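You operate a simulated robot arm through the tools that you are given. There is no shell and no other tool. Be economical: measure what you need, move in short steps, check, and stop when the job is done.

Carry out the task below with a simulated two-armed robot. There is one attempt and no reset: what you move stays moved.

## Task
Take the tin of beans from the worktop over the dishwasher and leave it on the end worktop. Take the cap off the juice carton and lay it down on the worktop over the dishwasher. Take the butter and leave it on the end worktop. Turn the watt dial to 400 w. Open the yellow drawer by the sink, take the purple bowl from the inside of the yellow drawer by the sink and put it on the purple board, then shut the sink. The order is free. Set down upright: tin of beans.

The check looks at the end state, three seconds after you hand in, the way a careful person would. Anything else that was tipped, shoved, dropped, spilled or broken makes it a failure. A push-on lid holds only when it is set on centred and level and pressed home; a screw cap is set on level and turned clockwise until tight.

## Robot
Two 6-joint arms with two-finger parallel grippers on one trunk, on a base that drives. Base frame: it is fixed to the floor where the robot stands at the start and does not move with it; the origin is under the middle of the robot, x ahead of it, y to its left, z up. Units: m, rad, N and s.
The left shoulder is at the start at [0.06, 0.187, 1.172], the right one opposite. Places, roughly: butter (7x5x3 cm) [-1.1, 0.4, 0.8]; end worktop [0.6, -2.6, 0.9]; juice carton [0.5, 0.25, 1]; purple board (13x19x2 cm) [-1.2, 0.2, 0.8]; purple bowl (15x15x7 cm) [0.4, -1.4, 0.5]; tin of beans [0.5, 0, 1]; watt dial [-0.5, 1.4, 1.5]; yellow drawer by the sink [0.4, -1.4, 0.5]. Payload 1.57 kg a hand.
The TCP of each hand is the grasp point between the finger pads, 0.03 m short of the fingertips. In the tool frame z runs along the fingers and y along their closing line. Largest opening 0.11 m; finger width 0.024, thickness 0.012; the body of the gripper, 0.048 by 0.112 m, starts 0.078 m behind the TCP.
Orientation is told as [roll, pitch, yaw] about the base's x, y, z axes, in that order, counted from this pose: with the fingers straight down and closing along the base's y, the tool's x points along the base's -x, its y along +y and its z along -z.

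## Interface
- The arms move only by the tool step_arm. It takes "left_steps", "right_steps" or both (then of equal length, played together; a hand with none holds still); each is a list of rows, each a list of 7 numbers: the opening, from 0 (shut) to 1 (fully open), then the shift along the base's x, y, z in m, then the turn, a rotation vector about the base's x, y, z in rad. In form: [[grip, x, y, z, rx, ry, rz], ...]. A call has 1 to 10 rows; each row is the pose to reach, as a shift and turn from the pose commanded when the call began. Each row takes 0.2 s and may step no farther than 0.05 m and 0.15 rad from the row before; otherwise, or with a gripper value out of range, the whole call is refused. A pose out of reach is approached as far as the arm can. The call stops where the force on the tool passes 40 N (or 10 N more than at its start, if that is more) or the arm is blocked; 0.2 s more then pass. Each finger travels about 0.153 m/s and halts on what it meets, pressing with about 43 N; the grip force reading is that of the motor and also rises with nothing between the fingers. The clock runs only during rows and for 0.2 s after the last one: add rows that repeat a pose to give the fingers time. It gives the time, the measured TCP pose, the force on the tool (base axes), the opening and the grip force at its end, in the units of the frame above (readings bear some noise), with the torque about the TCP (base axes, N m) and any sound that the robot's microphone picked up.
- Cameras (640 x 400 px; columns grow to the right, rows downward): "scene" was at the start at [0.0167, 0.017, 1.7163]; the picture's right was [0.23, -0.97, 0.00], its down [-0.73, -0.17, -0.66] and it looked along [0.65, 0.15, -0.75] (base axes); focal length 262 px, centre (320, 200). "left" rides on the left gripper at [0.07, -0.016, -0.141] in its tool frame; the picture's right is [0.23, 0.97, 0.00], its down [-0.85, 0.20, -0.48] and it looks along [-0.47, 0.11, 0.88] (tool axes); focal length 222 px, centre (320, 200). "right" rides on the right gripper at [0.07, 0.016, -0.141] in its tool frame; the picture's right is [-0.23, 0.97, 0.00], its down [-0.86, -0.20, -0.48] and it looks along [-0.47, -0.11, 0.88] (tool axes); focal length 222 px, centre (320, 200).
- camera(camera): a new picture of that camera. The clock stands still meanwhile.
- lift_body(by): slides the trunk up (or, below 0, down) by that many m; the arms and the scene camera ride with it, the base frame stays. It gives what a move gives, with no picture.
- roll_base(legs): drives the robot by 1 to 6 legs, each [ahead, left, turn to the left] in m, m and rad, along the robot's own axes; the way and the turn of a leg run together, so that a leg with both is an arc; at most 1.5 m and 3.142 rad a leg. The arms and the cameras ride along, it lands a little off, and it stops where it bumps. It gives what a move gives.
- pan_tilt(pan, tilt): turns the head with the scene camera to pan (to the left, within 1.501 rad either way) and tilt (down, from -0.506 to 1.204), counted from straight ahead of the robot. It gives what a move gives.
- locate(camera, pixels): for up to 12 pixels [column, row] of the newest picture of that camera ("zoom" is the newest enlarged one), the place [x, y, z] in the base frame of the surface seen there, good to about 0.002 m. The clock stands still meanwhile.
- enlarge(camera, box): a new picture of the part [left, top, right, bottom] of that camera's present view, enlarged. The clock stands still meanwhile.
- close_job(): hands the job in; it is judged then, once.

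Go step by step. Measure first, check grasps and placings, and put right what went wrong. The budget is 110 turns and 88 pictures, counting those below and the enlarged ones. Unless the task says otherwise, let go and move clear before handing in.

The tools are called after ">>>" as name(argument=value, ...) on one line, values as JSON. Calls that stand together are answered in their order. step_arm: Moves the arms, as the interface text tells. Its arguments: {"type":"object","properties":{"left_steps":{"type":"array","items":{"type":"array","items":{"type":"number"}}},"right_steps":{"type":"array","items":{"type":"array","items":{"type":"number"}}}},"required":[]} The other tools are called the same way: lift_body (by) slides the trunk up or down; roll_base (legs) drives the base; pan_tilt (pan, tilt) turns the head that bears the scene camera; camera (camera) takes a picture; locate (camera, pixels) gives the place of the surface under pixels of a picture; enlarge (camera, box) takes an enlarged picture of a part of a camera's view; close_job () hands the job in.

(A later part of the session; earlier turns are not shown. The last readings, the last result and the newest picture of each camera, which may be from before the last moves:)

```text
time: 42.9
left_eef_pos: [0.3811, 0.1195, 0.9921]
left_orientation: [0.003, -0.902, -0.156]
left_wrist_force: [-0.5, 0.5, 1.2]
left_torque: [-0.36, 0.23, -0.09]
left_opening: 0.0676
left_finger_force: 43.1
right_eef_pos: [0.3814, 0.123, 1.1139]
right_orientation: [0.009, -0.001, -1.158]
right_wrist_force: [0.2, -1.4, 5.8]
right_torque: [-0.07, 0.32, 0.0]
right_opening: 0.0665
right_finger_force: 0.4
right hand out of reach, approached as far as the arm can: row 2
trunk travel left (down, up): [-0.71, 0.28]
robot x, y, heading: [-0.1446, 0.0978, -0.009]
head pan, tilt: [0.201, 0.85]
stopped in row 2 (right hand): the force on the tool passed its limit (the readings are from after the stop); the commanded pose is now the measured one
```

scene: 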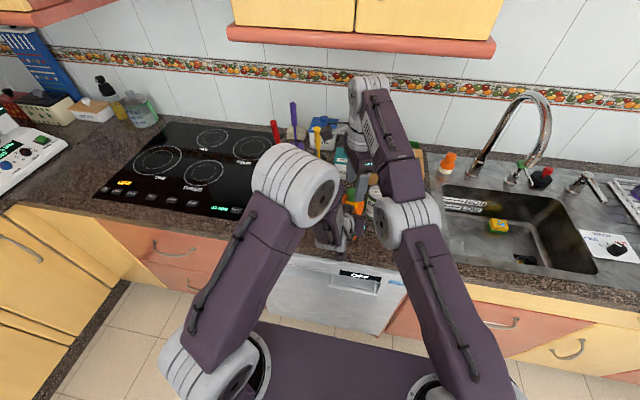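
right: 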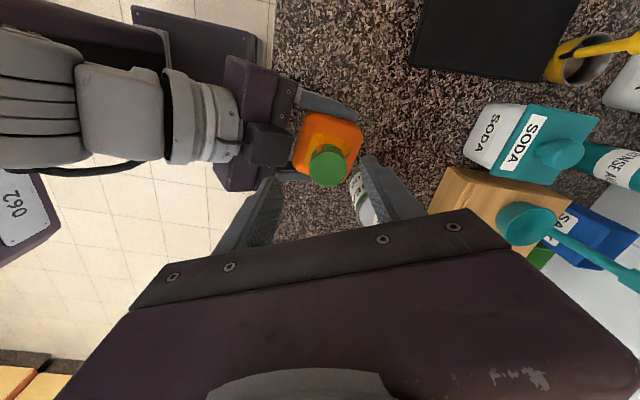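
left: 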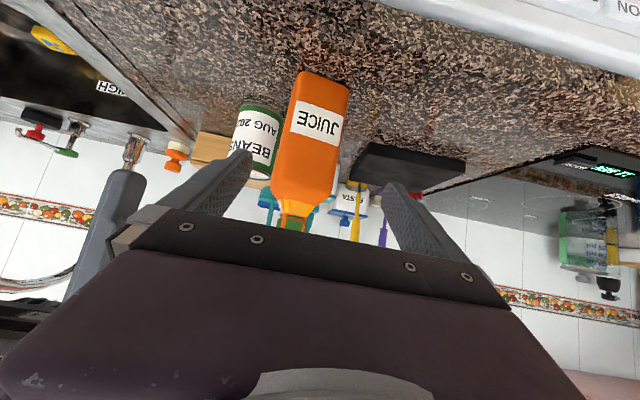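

The right hand met something at z=1.114. I'll look.

>>> camera(camera="right")

>>> enlarge(camera="scene", box=[270, 90, 450, 270])

>>> camera(camera="left")

```text
62 pictures are left
```

right: 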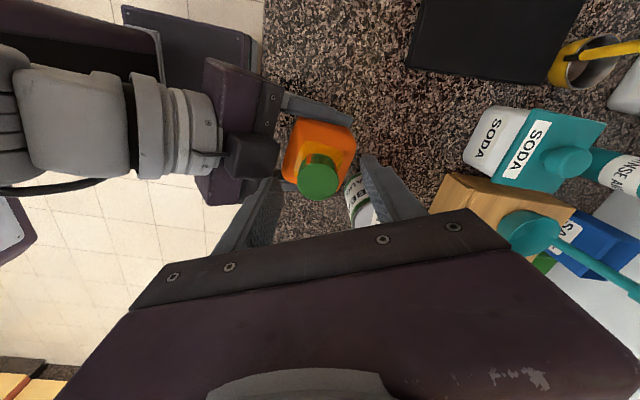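

```text
2.22 times, centred on (360, 180) of scene
```

zoom: 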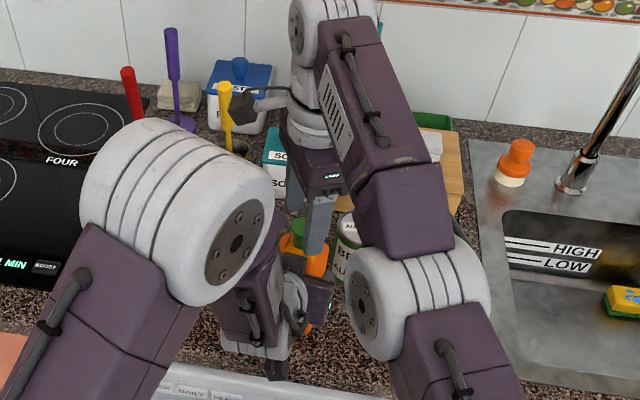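

```text
60 pictures are left
```

left: 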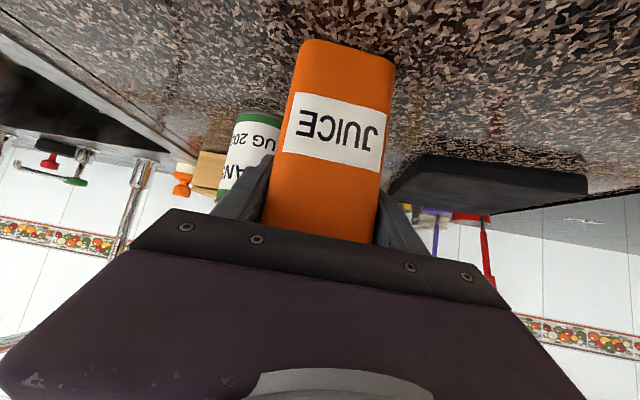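

The inner right finger appears to meet the left gripper's top. I'll measure it.

>>> locate(camera="right", pixels=[[250, 155], [275, 155], [240, 140], [265, 180], [270, 110], [225, 110], [290, 105], [335, 110], [318, 178], [210, 100]])

```text
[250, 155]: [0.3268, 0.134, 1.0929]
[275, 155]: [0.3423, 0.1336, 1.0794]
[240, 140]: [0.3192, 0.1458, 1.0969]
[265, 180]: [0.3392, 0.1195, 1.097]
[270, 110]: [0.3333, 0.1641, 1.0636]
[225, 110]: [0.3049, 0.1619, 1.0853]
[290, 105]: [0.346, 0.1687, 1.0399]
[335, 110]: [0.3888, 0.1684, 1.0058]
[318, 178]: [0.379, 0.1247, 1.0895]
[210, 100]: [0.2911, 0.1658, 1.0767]
```

There is a box on the left gripper's top reaching z≈1.097 for x<0.345. I'll raise the right hand, turn it so the fingers close mostly along y, then descend.

>>> step_arm(right_steps=[[0.6, 0, 0, 0.02, 0, 0, 0.14], [0.5, 0, 0, 0.02, 0, 0, 0.28], [0.5, 0, 0, 0.02, 0, 0, 0.42], [0.5, 0, 0, 0.02, 0, 0, 0.56], [0.5, 0, 0, 0.02, 0, 0, 0.66], [0.5, 0.002, 0, 0.0, 0, 0, 0.66], [0.5, 0.002, 0, -0.022, 0, 0, 0.66], [0.5, 0.002, 0, -0.022, 0, 0, 0.66], [0.2, 0.002, 0, -0.022, 0, 0, 0.66], [0.2, 0.002, 0, -0.022, 0, 0, 0.66]])

>>> camera(camera="right")

```text
time: 45.1
left_eef_pos: [0.3816, 0.1218, 0.992]
left_orientation: [0.004, -0.903, -0.149]
left_wrist_force: [15.9, 23.6, 3.1]
left_torque: [-1.84, 1.32, -0.05]
left_opening: 0.068
left_finger_force: 42.5
right_eef_pos: [0.3815, 0.1205, 1.0911]
right_orientation: [0.0, 0.003, -0.497]
right_wrist_force: [-18.0, -23.7, 0.9]
right_torque: [-0.33, 0.18, 0.05]
right_opening: 0.0348
right_finger_force: 42.9
right hand out of reach, approached as far as the arm can: row 1, 2, 3, 4, 5
trunk travel left (down, up): [-0.71, 0.28]
robot x, y, heading: [-0.1441, 0.0992, -0.009]
head pan, tilt: [0.201, 0.85]
```

```text
59 pictures are left
```

right: 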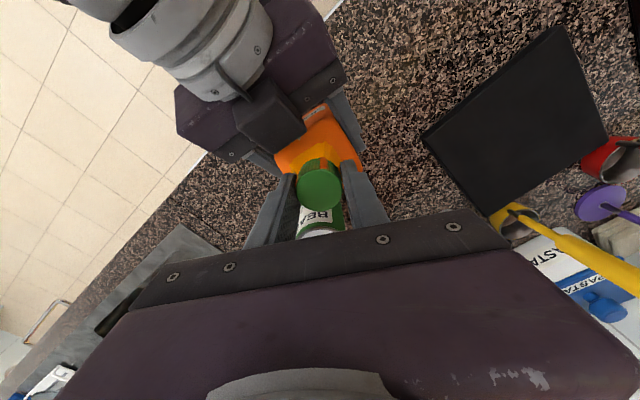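

The cap is gripped at 0.035. I'll relax the side load slightly and turn counter-clockwise 1.35 rad.

>>> step_arm(right_steps=[[0.2, -0.001, -0.002, 0, 0, 0, 0.05], [0.2, -0.001, -0.002, 0, 0, 0, 0.2], [0.2, -0.001, -0.002, 0, 0, 0, 0.35], [0.2, -0.001, -0.002, 0, 0, 0, 0.5], [0.2, -0.001, -0.002, 0, 0, 0, 0.65], [0.2, -0.001, -0.002, 0, 0, 0, 0.8], [0.2, -0.001, -0.002, 0, 0, 0, 0.95], [0.2, -0.001, -0.002, 0, 0, 0, 1.1], [0.2, -0.001, -0.002, 0, 0, 0, 1.25], [0.2, -0.001, -0.002, 0, 0, 0, 1.4]])

```text
time: 47.3
left_eef_pos: [0.3818, 0.1195, 0.9909]
left_orientation: [0.002, -0.904, -0.159]
left_wrist_force: [13.3, 13.4, 3.9]
left_torque: [-0.04, 0.43, 0.14]
left_opening: 0.0681
left_finger_force: 42.9
right_eef_pos: [0.3826, 0.1216, 1.0911]
right_orientation: [0.007, 0.002, 0.908]
right_wrist_force: [-12.6, -8.1, 3.3]
right_torque: [-0.06, 0.15, 0.0]
right_opening: 0.0346
right_finger_force: 42.1
trunk travel left (down, up): [-0.71, 0.28]
robot x, y, heading: [-0.1457, 0.0958, -0.006]
head pan, tilt: [0.201, 0.85]
```

>>> step_arm(right_steps=[[0.2, 0, 0, 0.001, 0, 0, 0.15], [0.2, 0, 0, 0.001, 0, 0, 0.3], [0.2, 0, 0, 0.002, 0, 0, 0.45], [0.2, 0, 0, 0.004, 0, 0, 0.6], [0.2, 0, 0, 0.006, 0, 0, 0.7], [0.2, 0, 0, 0.008, 0, 0, 0.7]])

>>> enlarge(camera="right", box=[220, 90, 420, 260])

```text
time: 48.7
left_eef_pos: [0.3839, 0.1187, 0.9942]
left_orientation: [0.002, -0.912, -0.158]
left_wrist_force: [11.9, -3.5, 32.3]
left_torque: [0.18, 1.29, -0.03]
left_opening: 0.068
left_finger_force: 42.7
right_eef_pos: [0.384, 0.1204, 1.0958]
right_orientation: [0.01, 0.002, 1.603]
right_wrist_force: [-11.1, 3.3, -36.7]
right_torque: [0.2, -0.08, 0.01]
right_opening: 0.0347
right_finger_force: 42.1
trunk travel left (down, up): [-0.71, 0.28]
robot x, y, heading: [-0.1438, 0.1013, -0.004]
head pan, tilt: [0.201, 0.85]
```

```text
2.35 times, centred on (320, 175) of right
```

zoom: 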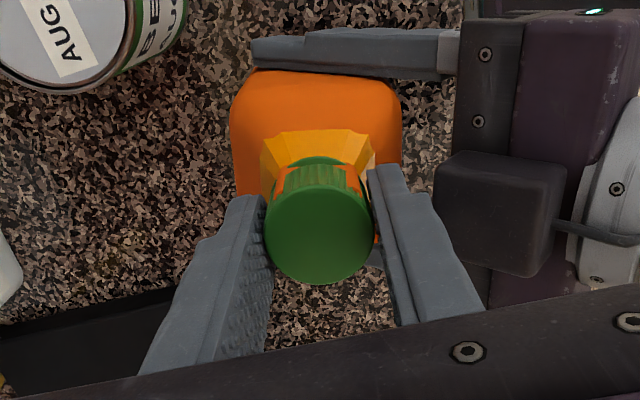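

The cap still holds (about 36 N up), so it needs more turns. I'll relax, open slightly, rise, swing back and regrip.

>>> step_arm(right_steps=[[0.2, 0, 0, -0.006, 0, 0, 0], [0.39, 0, 0, -0.006, 0, 0, 0], [0.39, 0, 0, 0.035, 0, 0, 0], [0.5, 0, 0, 0.035, 0, 0, -0.15], [0.5, 0, 0, 0.035, 0, 0, -0.3], [0.5, 0, 0, 0.035, 0, 0, -0.45], [0.5, 0, 0, 0.035, 0, 0, -0.6], [0.5, 0, 0, 0.035, 0, 0, -0.75], [0.5, 0, 0, 0.035, 0, 0, -0.9], [0.5, 0, 0, 0.035, 0, 0, -1.05]])

>>> step_arm(right_steps=[[0.5, 0, 0, 0, 0, 0, -0.15], [0.5, 0, 0, 0, 0, 0, -0.3], [0.5, 0, 0, 0, 0, 0, -0.45], [0.5, 0, 0, 0, 0, 0, -0.6], [0.5, 0, 0, 0, 0, 0, -0.75], [0.5, 0, 0, 0, 0, 0, -0.9], [0.5, 0, 0, 0, 0, 0, -1.05], [0.5, 0, 0, 0, 0, 0, -1.05]])

>>> camera(camera="right")

>>> locate(camera="right", pixels=[[320, 165], [320, 170], [320, 175]])

```text
time: 50.9
left_eef_pos: [0.3795, 0.1191, 0.9919]
left_orientation: [0.006, -0.903, -0.158]
left_wrist_force: [-2.3, 0.7, 11.7]
left_torque: [-0.6, -0.15, -0.11]
left_opening: 0.0681
left_finger_force: 42.8
right_eef_pos: [0.3738, 0.1155, 1.1314]
right_orientation: [0.006, 0.0, 0.551]
right_wrist_force: [-0.5, 0.9, -0.6]
right_torque: [-0.02, -0.03, 0.01]
right_opening: 0.0551
right_finger_force: 0.0
right hand out of reach, approached as far as the arm can: row 3, 4, 5, 6, 7, 8, 9, 10
trunk travel left (down, up): [-0.71, 0.28]
robot x, y, heading: [-0.1406, 0.098, -0.004]
head pan, tilt: [0.201, 0.85]
```

```text
time: 52.7
left_eef_pos: [0.3813, 0.12, 0.992]
left_orientation: [0.006, -0.901, -0.159]
left_wrist_force: [-4.7, 0.9, 4.9]
left_torque: [-0.32, 0.16, -0.15]
left_opening: 0.0677
left_finger_force: 43.1
right_eef_pos: [0.3747, 0.1166, 1.1321]
right_orientation: [0.008, 0.001, -0.499]
right_wrist_force: [0.2, 1.0, -0.4]
right_torque: [-0.01, -0.02, -0.01]
right_opening: 0.0552
right_finger_force: 0.1
trunk travel left (down, up): [-0.71, 0.28]
robot x, y, heading: [-0.1437, 0.0979, -0.004]
head pan, tilt: [0.201, 0.85]
```

```text
57 pictures are left
```

right: 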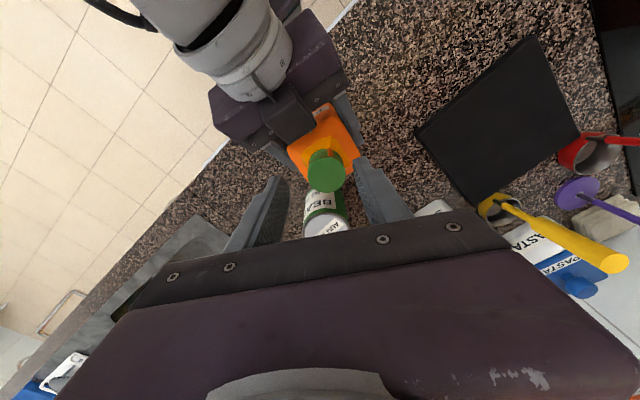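

```text
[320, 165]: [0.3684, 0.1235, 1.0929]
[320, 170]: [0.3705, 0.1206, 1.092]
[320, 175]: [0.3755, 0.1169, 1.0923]
```

>>> step_arm(right_steps=[[0.5, 0.006, 0.005, -0.02, 0, 0, 0], [0.5, 0.006, 0.005, -0.041, 0, 0, 0], [0.5, 0.006, 0.005, -0.041, 0, 0, 0], [0.2, 0.006, 0.005, -0.041, 0, 0, 0], [0.2, 0.006, 0.005, -0.041, 0, 0, 0], [0.2, 0.006, 0.005, -0.041, 0, 0, 0.15], [0.2, 0.006, 0.005, -0.041, 0, 0, 0.3], [0.2, 0.006, 0.005, -0.041, 0, 0, 0.45], [0.2, 0.006, 0.005, -0.041, 0, 0, 0.6], [0.2, 0.006, 0.005, -0.041, 0, 0, 0.75]])

>>> step_arm(right_steps=[[0.2, 0, 0, 0, 0, 0, 0.15], [0.2, 0, 0, 0, 0, 0, 0.3], [0.2, 0, 0, 0, 0, 0, 0.45], [0.2, 0, 0, 0, 0, 0, 0.6], [0.2, 0, 0, 0, 0, 0, 0.75], [0.2, 0, 0, 0, 0, 0, 0.9], [0.2, 0, 0, 0, 0, 0, 1.05], [0.2, 0, 0, 0, 0, 0, 1.2], [0.2, 0, 0, 0, 0, 0, 1.35], [0.2, 0, 0, 0, 0, 0, 1.45]])

>>> step_arm(right_steps=[[0.2, 0, 0, 0.003, 0, 0, 0], [0.2, 0, 0, 0.006, 0, 0, 0], [0.2, 0, 0, 0.006, 0, 0, 0]])

```text
time: 54.9
left_eef_pos: [0.3805, 0.1204, 0.991]
left_orientation: [0.004, -0.905, -0.155]
left_wrist_force: [2.4, 27.3, 4.7]
left_torque: [-1.21, -1.46, 0.24]
left_opening: 0.0682
left_finger_force: 43.1
right_eef_pos: [0.3859, 0.1237, 1.092]
right_orientation: [0.004, 0.0, 0.255]
right_wrist_force: [3.1, -21.4, 7.8]
right_torque: [-0.26, 0.0, 0.06]
right_opening: 0.0407
right_finger_force: 10.7
right hand out of reach, approached as far as the arm can: row 2, 3, 4, 5, 6, 7, 8, 9, 10
trunk travel left (down, up): [-0.71, 0.28]
robot x, y, heading: [-0.1431, 0.0934, -0.009]
head pan, tilt: [0.201, 0.85]
```

```text
time: 57.1
left_eef_pos: [0.3828, 0.1177, 0.9928]
left_orientation: [0.006, -0.906, -0.159]
left_wrist_force: [28.8, -11.2, -1.2]
left_torque: [0.25, 1.59, 0.17]
left_opening: 0.0677
left_finger_force: 43.1
right_eef_pos: [0.3841, 0.1242, 1.0907]
right_orientation: [0.007, -0.002, 1.707]
right_wrist_force: [-27.5, 9.4, 7.2]
right_torque: [0.08, 0.56, -0.35]
right_opening: 0.0351
right_finger_force: 42.3
trunk travel left (down, up): [-0.71, 0.28]
robot x, y, heading: [-0.1415, 0.0992, -0.008]
head pan, tilt: [0.201, 0.85]
```

```text
time: 57.9
left_eef_pos: [0.3834, 0.1187, 0.9937]
left_orientation: [0.003, -0.906, -0.159]
left_wrist_force: [22.6, -10.1, 16.6]
left_torque: [0.49, 1.49, 0.01]
left_opening: 0.0678
left_finger_force: 43.2
right_eef_pos: [0.3865, 0.1232, 1.0956]
right_orientation: [0.008, 0.001, 1.703]
right_wrist_force: [-20.6, 9.6, -14.2]
right_torque: [0.17, 0.17, -0.09]
right_opening: 0.035
right_finger_force: 42.1
trunk travel left (down, up): [-0.71, 0.28]
robot x, y, heading: [-0.1433, 0.0958, -0.01]
head pan, tilt: [0.201, 0.85]
```

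>>> step_arm(right_steps=[[0.2, -0.003, -0.002, 0.005, 0, 0, 0], [0.2, -0.003, -0.002, 0.01, 0, 0, 0], [0.2, -0.003, -0.002, 0.01, 0, 0, 0]])

>>> enlarge(camera="right", box=[220, 90, 420, 260])

>>> locate(camera="zoom", pixels=[[315, 240], [315, 170], [315, 150], [340, 100]])

```text
time: 58.7
left_eef_pos: [0.3824, 0.1185, 0.9929]
left_orientation: [0.006, -0.905, -0.159]
left_wrist_force: [5.8, -18.1, 18.0]
left_torque: [1.07, -1.12, 0.27]
left_opening: 0.068
left_finger_force: 42.9
right_eef_pos: [0.3842, 0.1221, 1.1076]
right_orientation: [0.002, 0.0, 1.705]
right_wrist_force: [0.9, 17.3, -6.2]
right_torque: [0.3, -0.03, -0.02]
right_opening: 0.0352
right_finger_force: 42.4
trunk travel left (down, up): [-0.71, 0.28]
robot x, y, heading: [-0.1467, 0.1003, -0.004]
head pan, tilt: [0.201, 0.85]
```

```text
2.35 times, centred on (320, 175) of right
```

zoom: 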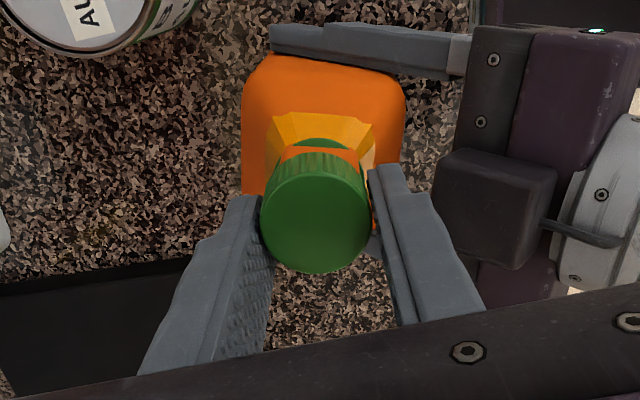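

```text
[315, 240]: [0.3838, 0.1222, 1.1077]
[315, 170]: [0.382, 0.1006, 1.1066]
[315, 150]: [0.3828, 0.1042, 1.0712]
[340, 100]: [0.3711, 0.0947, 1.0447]
```

The cap top is now at z=1.108, up 15 mm, so it is coming off. I'll lift on and take it away.

>>> step_arm(right_steps=[[0.2, 0, -0.002, 0.01, 0, 0, 0], [0.2, 0, -0.003, 0.025, 0, 0, 0], [0.2, -0.005, -0.01, 0.04, 0, 0, 0], [0.2, -0.005, -0.03, 0.04, 0, 0, 0], [0.2, -0.01, -0.06, 0.04, 0, 0, 0], [0.2, -0.01, -0.1, 0.04, 0, 0, 0]])

>>> camera(camera="right")

>>> camera(camera="scene")

```text
time: 60.1
left_eef_pos: [0.3811, 0.1202, 0.9922]
left_orientation: [0.004, -0.906, -0.157]
left_wrist_force: [4.7, 2.8, 16.1]
left_torque: [-0.54, -1.03, 0.31]
left_opening: 0.0678
left_finger_force: 42.9
right_eef_pos: [0.3723, 0.0216, 1.1461]
right_orientation: [0.004, 0.001, 1.704]
right_wrist_force: [0.4, -0.2, 0.5]
right_torque: [-0.01, 0.01, 0.01]
right_opening: 0.0349
right_finger_force: 42.3
right hand out of reach, approached as far as the arm can: row 2, 3
trunk travel left (down, up): [-0.71, 0.28]
robot x, y, heading: [-0.1428, 0.0963, -0.009]
head pan, tilt: [0.201, 0.85]
```

```text
55 pictures are left
```

right: 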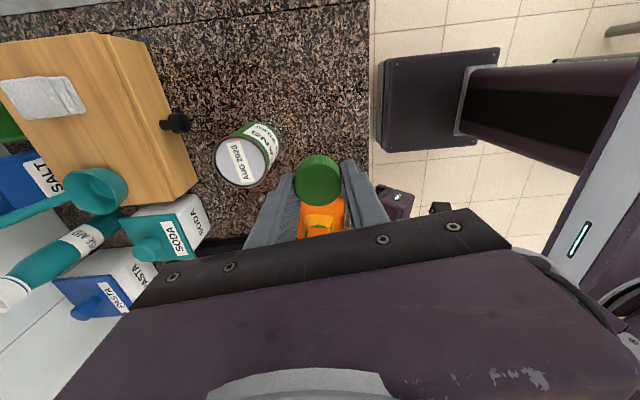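

```text
54 pictures are left
```

scene: 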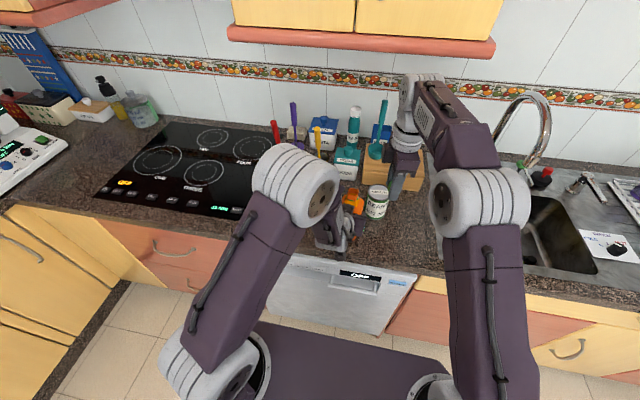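

The cap is off and in the right hand. I'll lay it down near (0.37,-0.025), and release the carton and retract the left hand at the same time.

>>> step_arm(right_steps=[[0.2, 0, -0.045, -0.0, 0, 0, 0], [0.2, 0, -0.047, -0.045, 0, 0, 0], [0.2, 0, -0.047, -0.09, 0, 0, 0], [0.2, 0, -0.047, -0.135, 0, 0, 0], [0.2, 0, -0.047, -0.175, 0, 0, 0], [0.2, 0, -0.047, -0.2, 0, 0, 0], [0.2, 0, -0.047, -0.21, 0, 0, 0]], left_steps=[[0.7, 0, 0, 0, 0, 0, 0], [0.9, 0, 0, 0, 0, 0, 0], [1, 0, 0, 0, 0, 0, 0], [1, 0, 0, 0, 0, 0, 0], [1, -0.035, 0, 0.027, 0, 0, 0], [1, -0.07, 0, 0.053, 0, 0, 0], [1, -0.105, 0, 0.08, 0, 0, 0]])

```text
time: 61.7
left_eef_pos: [0.2746, 0.1202, 1.0722]
left_orientation: [0.004, -0.902, -0.159]
left_wrist_force: [-0.3, 0.1, 0.8]
left_torque: [0.04, 0.02, 0.01]
left_opening: 0.11
left_finger_force: 0.1
right_eef_pos: [0.3712, -0.0253, 0.9385]
right_orientation: [0.007, 0.001, 1.703]
right_wrist_force: [-0.5, 0.1, 0.9]
right_torque: [0.0, 0.0, 0.01]
right_opening: 0.0343
right_finger_force: 42.2
trunk travel left (down, up): [-0.71, 0.28]
robot x, y, heading: [-0.1448, 0.1002, -0.006]
head pan, tilt: [0.201, 0.85]
```

>>> step_arm(right_steps=[[0.2, 0, 0, -0.003, 0, 0, 0], [0.2, 0, 0, -0.006, 0, 0, 0], [0.2, 0, 0, -0.006, 0, 0, 0]])

>>> enlarge(camera="right", box=[220, 90, 420, 260])

>>> locate(camera="zoom", pixels=[[310, 220], [310, 160], [330, 80]])

```text
time: 62.5
left_eef_pos: [0.2774, 0.1207, 1.0717]
left_orientation: [0.005, -0.902, -0.158]
left_wrist_force: [0.6, -0.4, 0.0]
left_torque: [0.02, 0.01, 0.0]
left_opening: 0.1098
left_finger_force: 0.1
right_eef_pos: [0.3727, -0.0253, 0.9311]
right_orientation: [0.006, 0.0, 1.706]
right_wrist_force: [0.4, 0.1, -0.2]
right_torque: [-0.01, -0.01, 0.01]
right_opening: 0.0347
right_finger_force: 42.4
trunk travel left (down, up): [-0.71, 0.28]
robot x, y, heading: [-0.1385, 0.0983, -0.004]
head pan, tilt: [0.201, 0.85]
```

```text
2.35 times, centred on (320, 175) of right
```

zoom: 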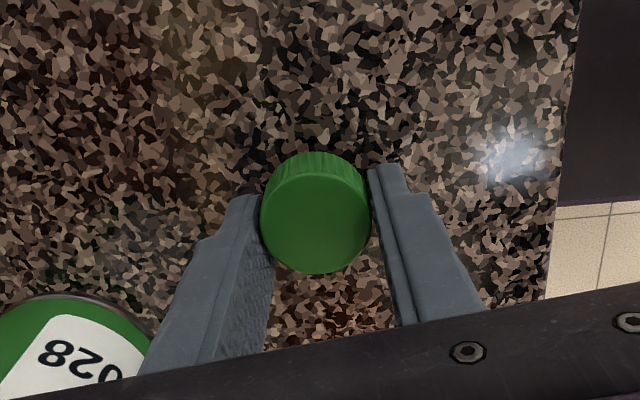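

```text
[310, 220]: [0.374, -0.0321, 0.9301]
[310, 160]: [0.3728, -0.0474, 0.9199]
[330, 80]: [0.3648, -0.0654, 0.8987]
```

>>> step_arm(right_steps=[[0.2, 0, 0, -0.002, 0, 0, 0], [0.35, 0, 0, -0.001, 0, 0, 0], [0.5, 0, 0, -0.0, 0, 0, 0], [0.6, 0, 0, 0.0, 0, 0, 0], [0.6, 0, 0, 0.04, 0, 0, 0], [0.6, 0, 0, 0.08, 0, 0, 0], [0.6, 0, 0, 0.12, 0, 0, 0]])

>>> enlarge(camera="right", box=[170, 40, 490, 260])

```text
time: 64.1
left_eef_pos: [0.2765, 0.1204, 1.0708]
left_orientation: [0.005, -0.901, -0.159]
left_wrist_force: [-0.2, 1.2, -0.4]
left_torque: [0.02, 0.0, 0.02]
left_opening: 0.11
left_finger_force: 0.0
right_eef_pos: [0.3712, -0.0254, 1.0522]
right_orientation: [0.007, 0.004, 1.703]
right_wrist_force: [-1.0, 0.4, 1.0]
right_torque: [-0.03, -0.01, 0.0]
right_opening: 0.0663
right_finger_force: 0.1
trunk travel left (down, up): [-0.71, 0.28]
robot x, y, heading: [-0.1405, 0.1009, -0.007]
head pan, tilt: [0.201, 0.85]
```

```text
1.82 times, centred on (330, 150) of right
```

zoom: 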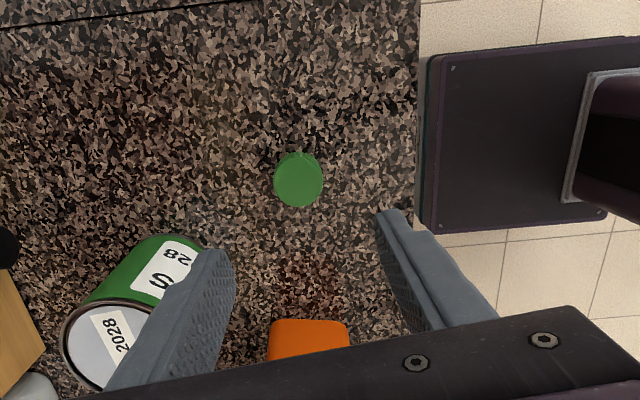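

The cap stands alone on the worktop at (0.37,-0.03). I'll raise the right hand open, bring the left back to pointing down, and then drive ahead for the tin.

>>> step_arm(left_steps=[[1, 0, 0.02, 0.04, 0, 0.14, 0], [1, 0, 0.05, 0.08, 0, 0.28, 0], [1, 0, 0.09, 0.11, 0, 0.42, 0.04], [1, 0, 0.12, 0.12, 0, 0.56, 0.08], [1, 0, 0.13, 0.12, 0, 0.7, 0.1], [1, 0, 0.13, 0.12, 0, 0.84, 0.12], [1, 0, 0.13, 0.12, 0, 0.9, 0.15]], right_steps=[[1, 0, 0, 0.04, 0, 0, -0.14], [1, 0, 0, 0.06, 0, 0, -0.28], [1, 0, 0, 0.06, 0, 0, -0.42], [1, 0, 0, 0.06, 0, 0, -0.56], [1, 0, 0, 0.06, 0, 0, -0.7], [1, 0, 0, 0.06, 0, 0, -0.84], [1, 0, 0, 0.06, 0, 0, -0.98]])

>>> roll_base(legs=[[0.07, 0, 0]])

>>> camera(camera="right")

```text
time: 65.7
left_eef_pos: [0.2762, 0.2492, 1.1911]
left_orientation: [-0.057, -0.003, 0.033]
left_wrist_force: [0.3, 0.5, -0.5]
left_torque: [-0.02, 0.0, 0.01]
left_opening: 0.11
left_finger_force: 0.1
left hand out of reach, approached as far as the arm can: row 2
right_eef_pos: [0.3735, -0.0267, 1.1107]
right_orientation: [0.008, 0.002, 0.72]
right_wrist_force: [0.3, 0.6, 0.1]
right_torque: [0.03, 0.03, -0.02]
right_opening: 0.11
right_finger_force: 0.2
trunk travel left (down, up): [-0.71, 0.28]
robot x, y, heading: [-0.1416, 0.0989, -0.004]
head pan, tilt: [0.201, 0.85]
```

```text
time: 66.7
left_eef_pos: [0.3439, 0.2498, 1.1922]
left_orientation: [-0.056, -0.007, 0.034]
left_wrist_force: [0.5, 0.4, -1.2]
left_torque: [-0.03, 0.0, 0.0]
left_opening: 0.1101
left_finger_force: 0.0
right_eef_pos: [0.4399, -0.0259, 1.1131]
right_orientation: [0.005, 0.0, 0.721]
right_wrist_force: [0.1, 0.4, -0.2]
right_torque: [0.05, -0.03, 0.01]
right_opening: 0.11
right_finger_force: 0.0
trunk travel left (down, up): [-0.71, 0.28]
robot x, y, heading: [-0.0729, 0.0972, -0.01]
head pan, tilt: [0.201, 0.85]
```

```text
51 pictures are left
```

right: 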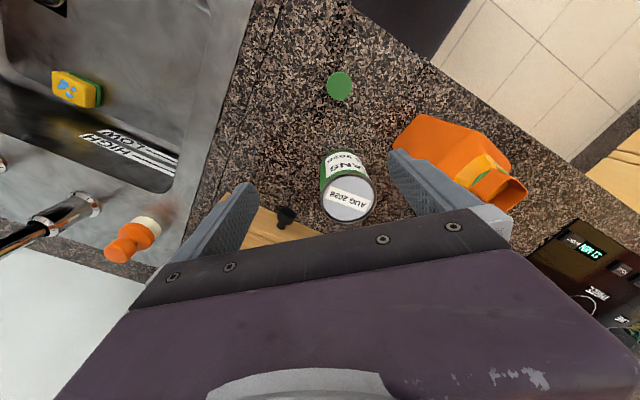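

>>> locate(camera="right", pixels=[[348, 198], [325, 200], [372, 198], [348, 180], [345, 218], [339, 86], [330, 160]])

```text
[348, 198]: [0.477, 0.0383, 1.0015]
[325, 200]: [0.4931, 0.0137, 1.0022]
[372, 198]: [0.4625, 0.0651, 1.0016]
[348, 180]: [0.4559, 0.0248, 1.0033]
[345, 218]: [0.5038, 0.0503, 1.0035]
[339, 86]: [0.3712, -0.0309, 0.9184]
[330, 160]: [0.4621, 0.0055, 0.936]
```

The tin is centred at (0.479,0.039) and the cap sits fine at z≈0.918. I'll turn the right hand to yaw 0 above the tin, then descend and grip.

>>> step_arm(right_steps=[[1, 0.0, 0.02, 0.0, 0, 0, -0.145], [1, 0.01, 0.04, 0.0, 0, 0, -0.29], [1, 0.025, 0.055, 0.0, 0, 0, -0.435], [1, 0.039, 0.065, 0.0, 0, 0, -0.58], [1, 0.039, 0.065, -0.0, 0, 0, -0.72], [1, 0.039, 0.065, -0.04, 0, 0, -0.72], [1, 0.039, 0.065, -0.08, 0, 0, -0.72], [1, 0.039, 0.065, -0.12, 0, 0, -0.72], [1, 0.039, 0.065, -0.148, 0, 0, -0.72], [1, 0.039, 0.065, -0.148, 0, 0, -0.72]])

>>> step_arm(right_steps=[[0.6, 0, 0, 0, 0, 0, 0], [0.5, 0, 0, 0, 0, 0, 0], [0.5, 0, 0, 0, 0, 0, 0]])

```text
time: 68.9
left_eef_pos: [0.3449, 0.2494, 1.1903]
left_orientation: [-0.056, -0.004, 0.033]
left_wrist_force: [0.4, 0.3, 0.6]
left_torque: [0.02, 0.02, 0.0]
left_opening: 0.11
left_finger_force: 0.1
right_eef_pos: [0.4821, 0.0379, 0.9622]
right_orientation: [0.009, 0.002, 0.004]
right_wrist_force: [0.1, 0.0, -0.9]
right_torque: [-0.03, 0.0, 0.01]
right_opening: 0.1101
right_finger_force: 0.1
trunk travel left (down, up): [-0.71, 0.28]
robot x, y, heading: [-0.071, 0.101, -0.007]
head pan, tilt: [0.201, 0.85]
```

```text
time: 69.7
left_eef_pos: [0.3453, 0.2479, 1.1916]
left_orientation: [-0.055, -0.005, 0.034]
left_wrist_force: [-0.6, -0.5, -0.4]
left_torque: [-0.02, 0.01, 0.0]
left_opening: 0.11
left_finger_force: 0.0
right_eef_pos: [0.4818, 0.0382, 0.9616]
right_orientation: [0.006, 0.003, 0.003]
right_wrist_force: [-1.2, -1.4, -0.4]
right_torque: [-0.26, 0.02, -0.03]
right_opening: 0.0713
right_finger_force: 42.9
trunk travel left (down, up): [-0.71, 0.28]
robot x, y, heading: [-0.0744, 0.0997, -0.009]
head pan, tilt: [0.201, 0.85]
```

The tin is gripped at 0.071. I'll lift it and check.

>>> step_arm(right_steps=[[0.5, 0, 0, 0.03, 0, 0, 0], [0.5, 0, 0, 0.07, 0, 0, 0], [0.5, 0, 0, 0.11, 0, 0, 0], [0.5, 0, -0.02, 0.15, 0, 0, 0], [0.5, -0.03, -0.05, 0.17, 0, 0, 0], [0.5, -0.06, -0.09, 0.18, 0, 0, 0]])

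>>> roll_base(legs=[[-0.25, 0, 0]])

>>> pan_tilt(pan=0.0, tilt=0.7)

>>> camera(camera="scene")

```text
refused: row 6 steps farther than a row can; nothing moved
```

```text
time: 71.5
left_eef_pos: [0.0963, 0.2512, 1.1907]
left_orientation: [-0.054, -0.003, 0.035]
left_wrist_force: [0.8, -0.1, -0.5]
left_torque: [-0.03, 0.01, -0.04]
left_opening: 0.1103
left_finger_force: 0.1
right_eef_pos: [0.2335, 0.041, 0.9611]
right_orientation: [0.008, 0.003, 0.007]
right_wrist_force: [-0.2, -0.5, -0.3]
right_torque: [-0.02, -0.02, 0.02]
right_opening: 0.0714
right_finger_force: 43.1
trunk travel left (down, up): [-0.71, 0.28]
robot x, y, heading: [-0.3223, 0.0994, 0.001]
head pan, tilt: [0.201, 0.85]
```

```text
time: 72.2
left_eef_pos: [0.0955, 0.2515, 1.1915]
left_orientation: [-0.056, -0.003, 0.037]
left_wrist_force: [-0.9, -0.5, 0.4]
left_torque: [0.02, 0.03, 0.04]
left_opening: 0.11
left_finger_force: 0.0
right_eef_pos: [0.2325, 0.0408, 0.9633]
right_orientation: [0.007, 0.002, 0.008]
right_wrist_force: [-0.1, 1.2, 0.7]
right_torque: [-0.01, -0.02, 0.01]
right_opening: 0.071
right_finger_force: 43.1
trunk travel left (down, up): [-0.71, 0.28]
robot x, y, heading: [-0.3238, 0.099, -0.002]
head pan, tilt: [0.0, 0.7]
```

```text
50 pictures are left
```

scene: 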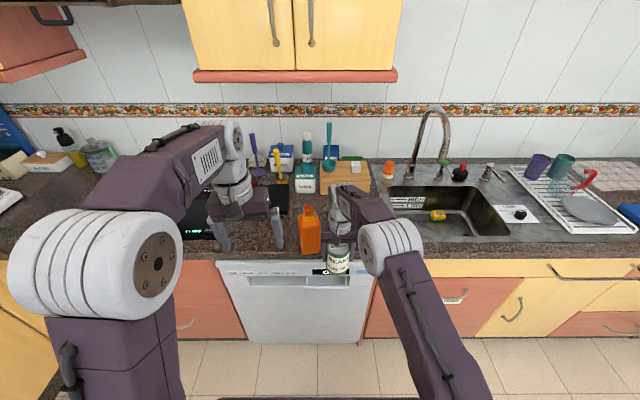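

The arm step was refused and the base dragged the tin back at worktop height. The tin is still held off the edge and the carton is upright at (310,230). I'll check the cap with the right camera.

>>> camera(camera="right")

>>> step_arm(right_steps=[[0.5, 0, 0, 0.04, 0, 0, 0], [0.5, 0, 0, 0.08, 0, 0, 0], [0.5, 0, 0, 0.12, 0, 0, 0]])

>>> camera(camera="right")

```text
49 pictures are left
```

right: 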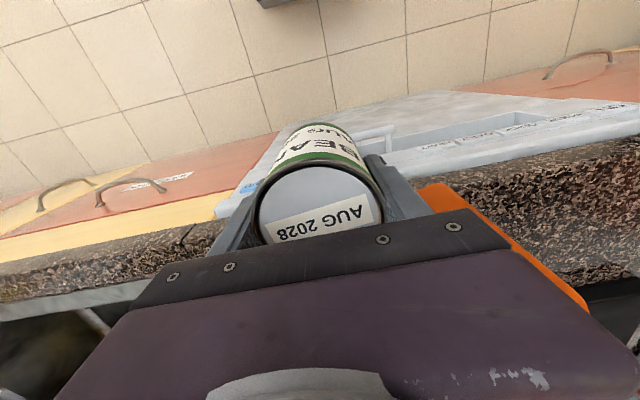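

```text
time: 73.0
left_eef_pos: [0.0957, 0.2519, 1.1921]
left_orientation: [-0.055, -0.004, 0.037]
left_wrist_force: [-0.2, -0.4, -0.4]
left_torque: [-0.01, -0.02, 0.01]
left_opening: 0.1099
left_finger_force: 0.1
right_eef_pos: [0.2327, 0.0444, 1.0814]
right_orientation: [0.005, 0.004, 0.006]
right_wrist_force: [0.3, 1.0, -4.9]
right_torque: [0.01, 0.0, 0.01]
right_opening: 0.0715
right_finger_force: 42.4
trunk travel left (down, up): [-0.71, 0.28]
robot x, y, heading: [-0.3264, 0.1011, -0.004]
head pan, tilt: [0.0, 0.7]
```

```text
48 pictures are left
```

right: 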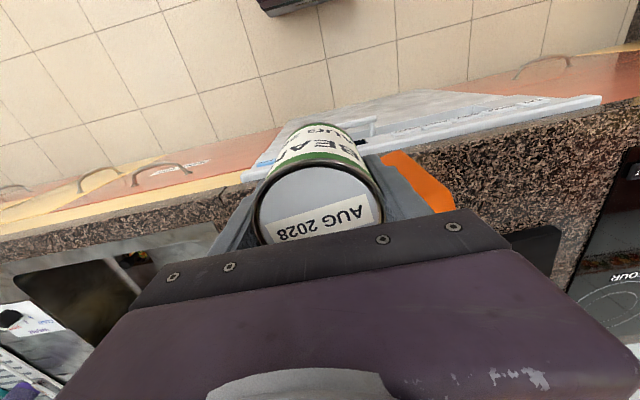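

The tin is well held. I'll turn around to face the table with the butter and the board.

>>> roll_base(legs=[[0, 0, 3.1]])

>>> camera(camera="scene")

```text
time: 80.6
left_eef_pos: [-0.7539, -0.0148, 1.1907]
left_orientation: [-0.056, -0.002, 3.092]
left_wrist_force: [0.4, -0.7, -0.4]
left_torque: [0.01, -0.02, -0.04]
left_opening: 0.11
left_finger_force: 0.0
right_eef_pos: [-0.8723, 0.2045, 1.0809]
right_orientation: [0.008, 0.002, 3.061]
right_wrist_force: [-0.9, -0.3, -5.0]
right_torque: [0.03, 0.02, 0.01]
right_opening: 0.0711
right_finger_force: 42.8
trunk travel left (down, up): [-0.71, 0.28]
robot x, y, heading: [-0.3214, 0.101, 3.052]
head pan, tilt: [0.0, 0.7]
```

```text
47 pictures are left
```

scene: 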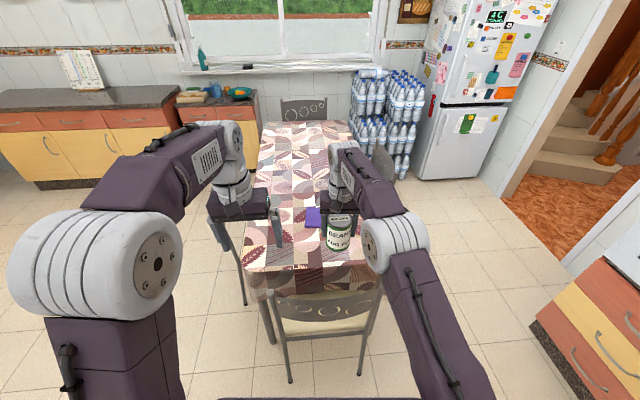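

>>> locate(camera="scene", pixels=[[312, 217], [325, 290], [325, 315], [270, 293], [250, 270], [262, 150], [285, 250], [360, 375], [285, 380], [350, 150], [270, 320], [400, 200]])

>>> camera(camera="right")

```text
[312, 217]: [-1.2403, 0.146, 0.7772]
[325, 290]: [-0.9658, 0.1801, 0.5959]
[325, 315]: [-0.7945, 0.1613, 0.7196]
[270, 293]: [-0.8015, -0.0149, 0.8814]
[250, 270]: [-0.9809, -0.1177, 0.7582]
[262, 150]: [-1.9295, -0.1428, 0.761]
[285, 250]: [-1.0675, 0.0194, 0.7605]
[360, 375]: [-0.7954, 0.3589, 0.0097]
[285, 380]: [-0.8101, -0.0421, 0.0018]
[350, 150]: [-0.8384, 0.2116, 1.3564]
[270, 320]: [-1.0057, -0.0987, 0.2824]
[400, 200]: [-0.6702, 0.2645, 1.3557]
```

```text
46 pictures are left
```

right: 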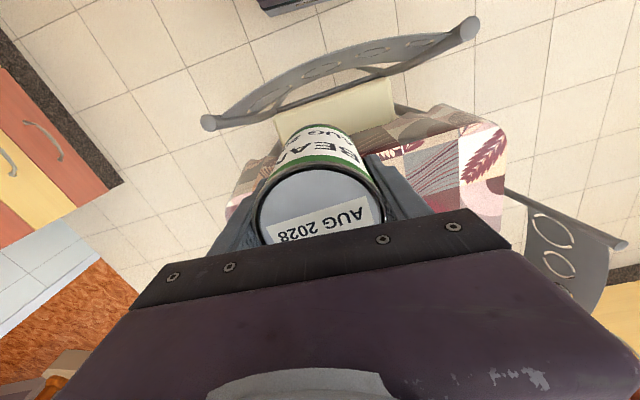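

The table top is at z≈0.76 with a chair at this end. I'll go round to its +y side, which looks clear, and face -y.

>>> roll_base(legs=[[0, -0.85, 0], [0.72, 0, 0], [0, 0, 1.6]])

>>> camera(camera="scene")

```text
time: 92.5
left_eef_pos: [-0.83, 0.5839, 1.1914]
left_orientation: [-0.056, -0.003, -1.598]
left_wrist_force: [-0.5, 0.2, 0.1]
left_torque: [0.02, -0.01, -0.04]
left_opening: 0.1098
left_finger_force: 0.2
right_eef_pos: [-1.0464, 0.4612, 1.0811]
right_orientation: [0.007, 0.004, -1.629]
right_wrist_force: [1.0, -0.6, -5.5]
right_torque: [0.0, 0.0, 0.02]
right_opening: 0.0711
right_finger_force: 42.7
trunk travel left (down, up): [-0.71, 0.28]
robot x, y, heading: [-0.9552, 1.0112, -1.64]
head pan, tilt: [0.0, 0.7]
```

```text
45 pictures are left
```

scene: 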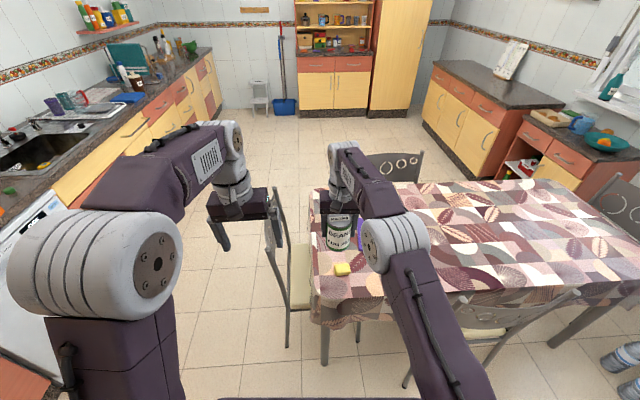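

>>> locate(camera="scene", pixels=[[342, 266], [336, 268], [350, 270], [364, 240], [322, 320], [500, 300], [415, 370], [320, 240], [290, 235], [460, 300]])

>>> enlarge(camera="scene", box=[300, 200, 400, 300])

```text
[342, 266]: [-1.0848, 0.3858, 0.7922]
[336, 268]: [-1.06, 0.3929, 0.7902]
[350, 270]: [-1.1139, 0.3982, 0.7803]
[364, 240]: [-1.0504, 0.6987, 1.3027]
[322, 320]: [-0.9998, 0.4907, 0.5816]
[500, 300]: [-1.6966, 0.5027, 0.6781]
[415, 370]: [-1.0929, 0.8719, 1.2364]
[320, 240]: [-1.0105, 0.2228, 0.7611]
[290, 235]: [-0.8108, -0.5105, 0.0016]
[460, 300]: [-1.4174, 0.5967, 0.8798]
```

```text
4.00 times, centred on (350, 250) of scene
```

zoom: 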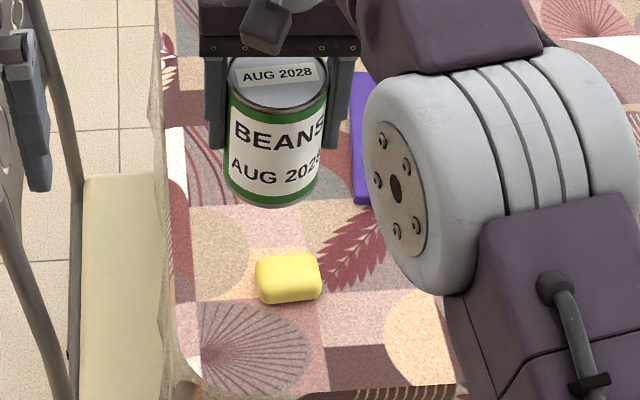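

The butter centre is about (-1.087,0.39), top z≈0.79, with its long side along x. I'll shift the base right by 0.2 and ahead by 0.06 so the left hand can reach it.

>>> roll_base(legs=[[0.06, -0.2, 0]])

>>> camera(camera="left")

```text
time: 94.1
left_eef_pos: [-1.0337, 0.5381, 1.1914]
left_orientation: [-0.059, -0.004, -1.6]
left_wrist_force: [0.7, -0.2, -0.8]
left_torque: [0.02, -0.03, 0.03]
left_opening: 0.1099
left_finger_force: 0.0
right_eef_pos: [-1.2505, 0.4151, 1.0814]
right_orientation: [0.007, 0.002, -1.63]
right_wrist_force: [0.7, -0.7, -3.4]
right_torque: [-0.01, 0.02, -0.01]
right_opening: 0.0708
right_finger_force: 43.1
trunk travel left (down, up): [-0.71, 0.28]
robot x, y, heading: [-1.1573, 0.9632, -1.639]
head pan, tilt: [0.0, 0.7]
```

```text
43 pictures are left
```

left: 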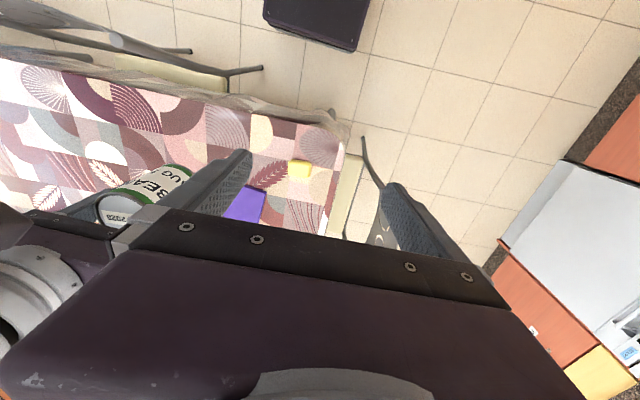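

>>> locate(camera="left", pixels=[[300, 167], [290, 165], [310, 168], [298, 160], [301, 175]])

>>> step_arm(left_steps=[[1, -0.01, -0.02, -0.035, 0, -0.02, 0], [1, -0.02, -0.045, -0.07, 0, -0.04, 0], [1, -0.03, -0.07, -0.1, 0, -0.059, 0], [1, -0.04, -0.095, -0.13, 0, -0.059, 0], [1, -0.05, -0.12, -0.16, 0, -0.059, 0], [1, -0.053, -0.145, -0.195, 0, -0.059, 0], [1, -0.053, -0.148, -0.24, 0, -0.059, 0], [1, -0.053, -0.148, -0.28, 0, -0.059, 0], [1, -0.053, -0.148, -0.28, 0, -0.059, 0]])

>>> camera(camera="left")

```text
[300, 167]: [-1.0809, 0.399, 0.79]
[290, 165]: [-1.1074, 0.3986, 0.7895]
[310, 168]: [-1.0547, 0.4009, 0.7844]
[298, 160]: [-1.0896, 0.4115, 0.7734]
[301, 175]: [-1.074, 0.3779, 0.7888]
```

```text
time: 96.1
left_eef_pos: [-1.0856, 0.3887, 0.9111]
left_orientation: [0.002, -0.002, -1.599]
left_wrist_force: [1.1, 0.1, -0.1]
left_torque: [-0.02, -0.01, 0.03]
left_opening: 0.1098
left_finger_force: 0.0
right_eef_pos: [-1.2503, 0.4156, 1.0817]
right_orientation: [0.008, 0.003, -1.63]
right_wrist_force: [0.3, -0.3, -4.4]
right_torque: [-0.04, 0.0, -0.02]
right_opening: 0.0712
right_finger_force: 42.5
trunk travel left (down, up): [-0.71, 0.28]
robot x, y, heading: [-1.1595, 0.9622, -1.639]
head pan, tilt: [0.0, 0.7]
```

```text
42 pictures are left
```

left: 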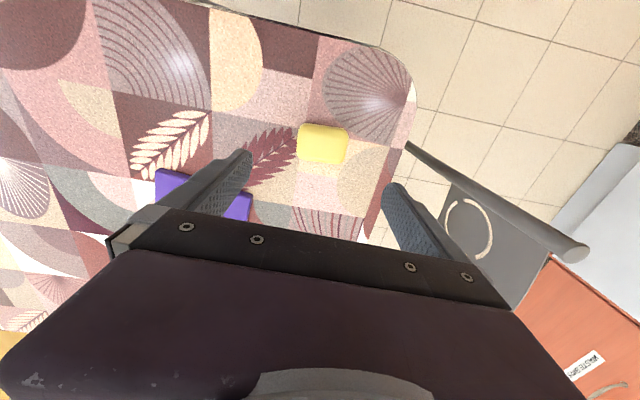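

>>> locate(camera="left", pixels=[[322, 145], [302, 135], [343, 152], [304, 152], [345, 135]])

```text
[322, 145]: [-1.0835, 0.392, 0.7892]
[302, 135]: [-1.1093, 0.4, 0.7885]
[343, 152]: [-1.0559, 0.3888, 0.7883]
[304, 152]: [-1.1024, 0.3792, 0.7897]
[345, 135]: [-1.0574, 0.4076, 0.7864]
```

>>> step_arm(left_steps=[[1, 0.002, 0.003, -0.04, 0, 0, 0], [1, 0.002, 0.003, -0.08, 0, 0, 0], [1, 0.002, 0.003, -0.115, 0, 0, 0], [1, 0.002, 0.003, -0.115, 0, 0, 0], [0.5, 0.002, 0.003, -0.115, 0, 0, 0], [0.5, 0.002, 0.003, -0.115, 0, 0, 0], [0.5, 0.002, 0.003, -0.115, 0, 0, 0]])

```text
time: 97.7
left_eef_pos: [-1.0862, 0.3933, 0.7951]
left_orientation: [0.003, -0.002, -1.6]
left_wrist_force: [-1.0, 0.5, -0.2]
left_torque: [0.04, 0.0, -0.01]
left_opening: 0.0622
left_finger_force: 42.9
right_eef_pos: [-1.2503, 0.4159, 1.0809]
right_orientation: [0.007, 0.003, -1.632]
right_wrist_force: [-0.3, -0.1, -5.3]
right_torque: [0.04, 0.05, 0.0]
right_opening: 0.071
right_finger_force: 42.8
trunk travel left (down, up): [-0.71, 0.28]
robot x, y, heading: [-1.1575, 0.9694, -1.643]
head pan, tilt: [0.0, 0.7]
```

The butter is gripped at 0.062. I'll lift it.

>>> step_arm(left_steps=[[0.5, 0, 0, 0.04, 0, 0, 0], [0.5, 0, 0, 0.085, 0, 0, 0], [0.5, 0, 0.01, 0.13, 0, 0, 0], [0.5, 0.01, 0.02, 0.175, 0, 0, 0], [0.5, 0.02, 0.04, 0.215, 0, 0, 0], [0.5, 0.04, 0.06, 0.25, 0, 0, 0], [0.5, 0.06, 0.09, 0.275, 0, 0, 0]])

>>> camera(camera="left")

>>> camera(camera="scene")

```text
time: 99.3
left_eef_pos: [-1.0272, 0.4846, 1.0732]
left_orientation: [0.002, -0.003, -1.601]
left_wrist_force: [-0.2, 0.0, -0.8]
left_torque: [-0.02, -0.02, 0.0]
left_opening: 0.0616
left_finger_force: 43.3
right_eef_pos: [-1.2509, 0.4174, 1.0816]
right_orientation: [0.005, 0.001, -1.631]
right_wrist_force: [-0.4, 1.1, -4.3]
right_torque: [-0.08, 0.0, 0.01]
right_opening: 0.0711
right_finger_force: 43.7
trunk travel left (down, up): [-0.71, 0.28]
robot x, y, heading: [-1.1606, 0.9673, -1.639]
head pan, tilt: [0.0, 0.7]
```

```text
41 pictures are left
```

left: 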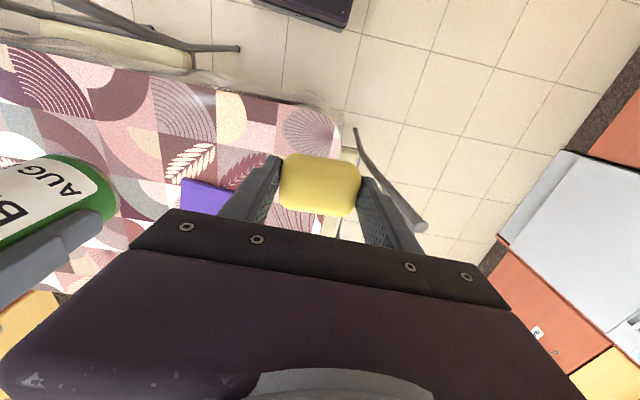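

```text
40 pictures are left
```

scene: 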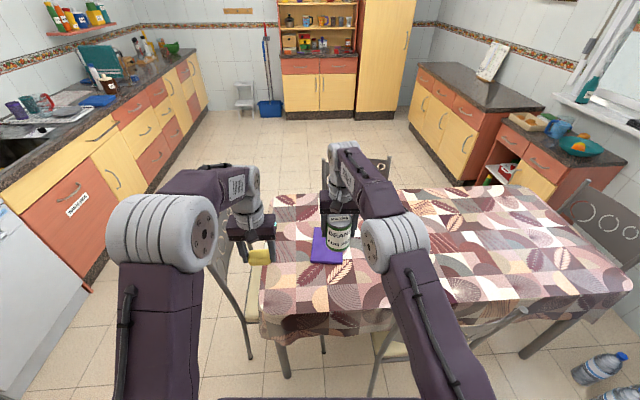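

Both the tin and the butter are held. I'll drive to the end worktop: sideways past the chair, along the aisle, then turn to face it.

>>> roll_base(legs=[[-0.05, 0, 0], [0, 0.87, 0.07], [1.5, 0, 0], [1.5, 0, 0], [0.3, 0, 0]])

```text
time: 120.0
left_eef_pos: [-0.0872, -2.7626, 1.0715]
left_orientation: [0.002, -0.003, -1.534]
left_wrist_force: [0.0, -0.1, -0.6]
left_torque: [0.0, -0.01, 0.04]
left_opening: 0.0611
left_finger_force: 42.9
right_eef_pos: [-0.3062, -2.8475, 1.0811]
right_orientation: [0.008, 0.0, -1.563]
right_wrist_force: [0.4, -0.2, -5.1]
right_torque: [0.01, 0.0, -0.01]
right_opening: 0.071
right_finger_force: 42.7
trunk travel left (down, up): [-0.71, 0.28]
robot x, y, heading: [-0.2572, -2.2922, -1.572]
head pan, tilt: [0.0, 0.7]
```

>>> roll_base(legs=[[0, 0, 1.57]])

>>> camera(camera="scene")

```text
time: 124.2
left_eef_pos: [0.2263, -2.1434, 1.0715]
left_orientation: [0.004, -0.002, 0.002]
left_wrist_force: [-0.4, -0.7, -1.0]
left_torque: [0.0, 0.03, 0.01]
left_opening: 0.0612
left_finger_force: 43.0
right_eef_pos: [0.3017, -2.3654, 1.08]
right_orientation: [0.005, 0.003, -0.023]
right_wrist_force: [0.0, -0.7, -4.6]
right_torque: [-0.02, 0.03, 0.04]
right_opening: 0.0709
right_finger_force: 43.3
trunk travel left (down, up): [-0.71, 0.28]
robot x, y, heading: [-0.2535, -2.2918, -0.031]
head pan, tilt: [0.0, 0.7]
```

```text
39 pictures are left
```

scene: 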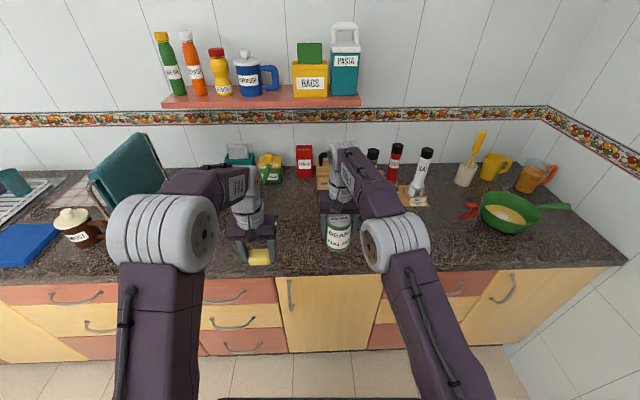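

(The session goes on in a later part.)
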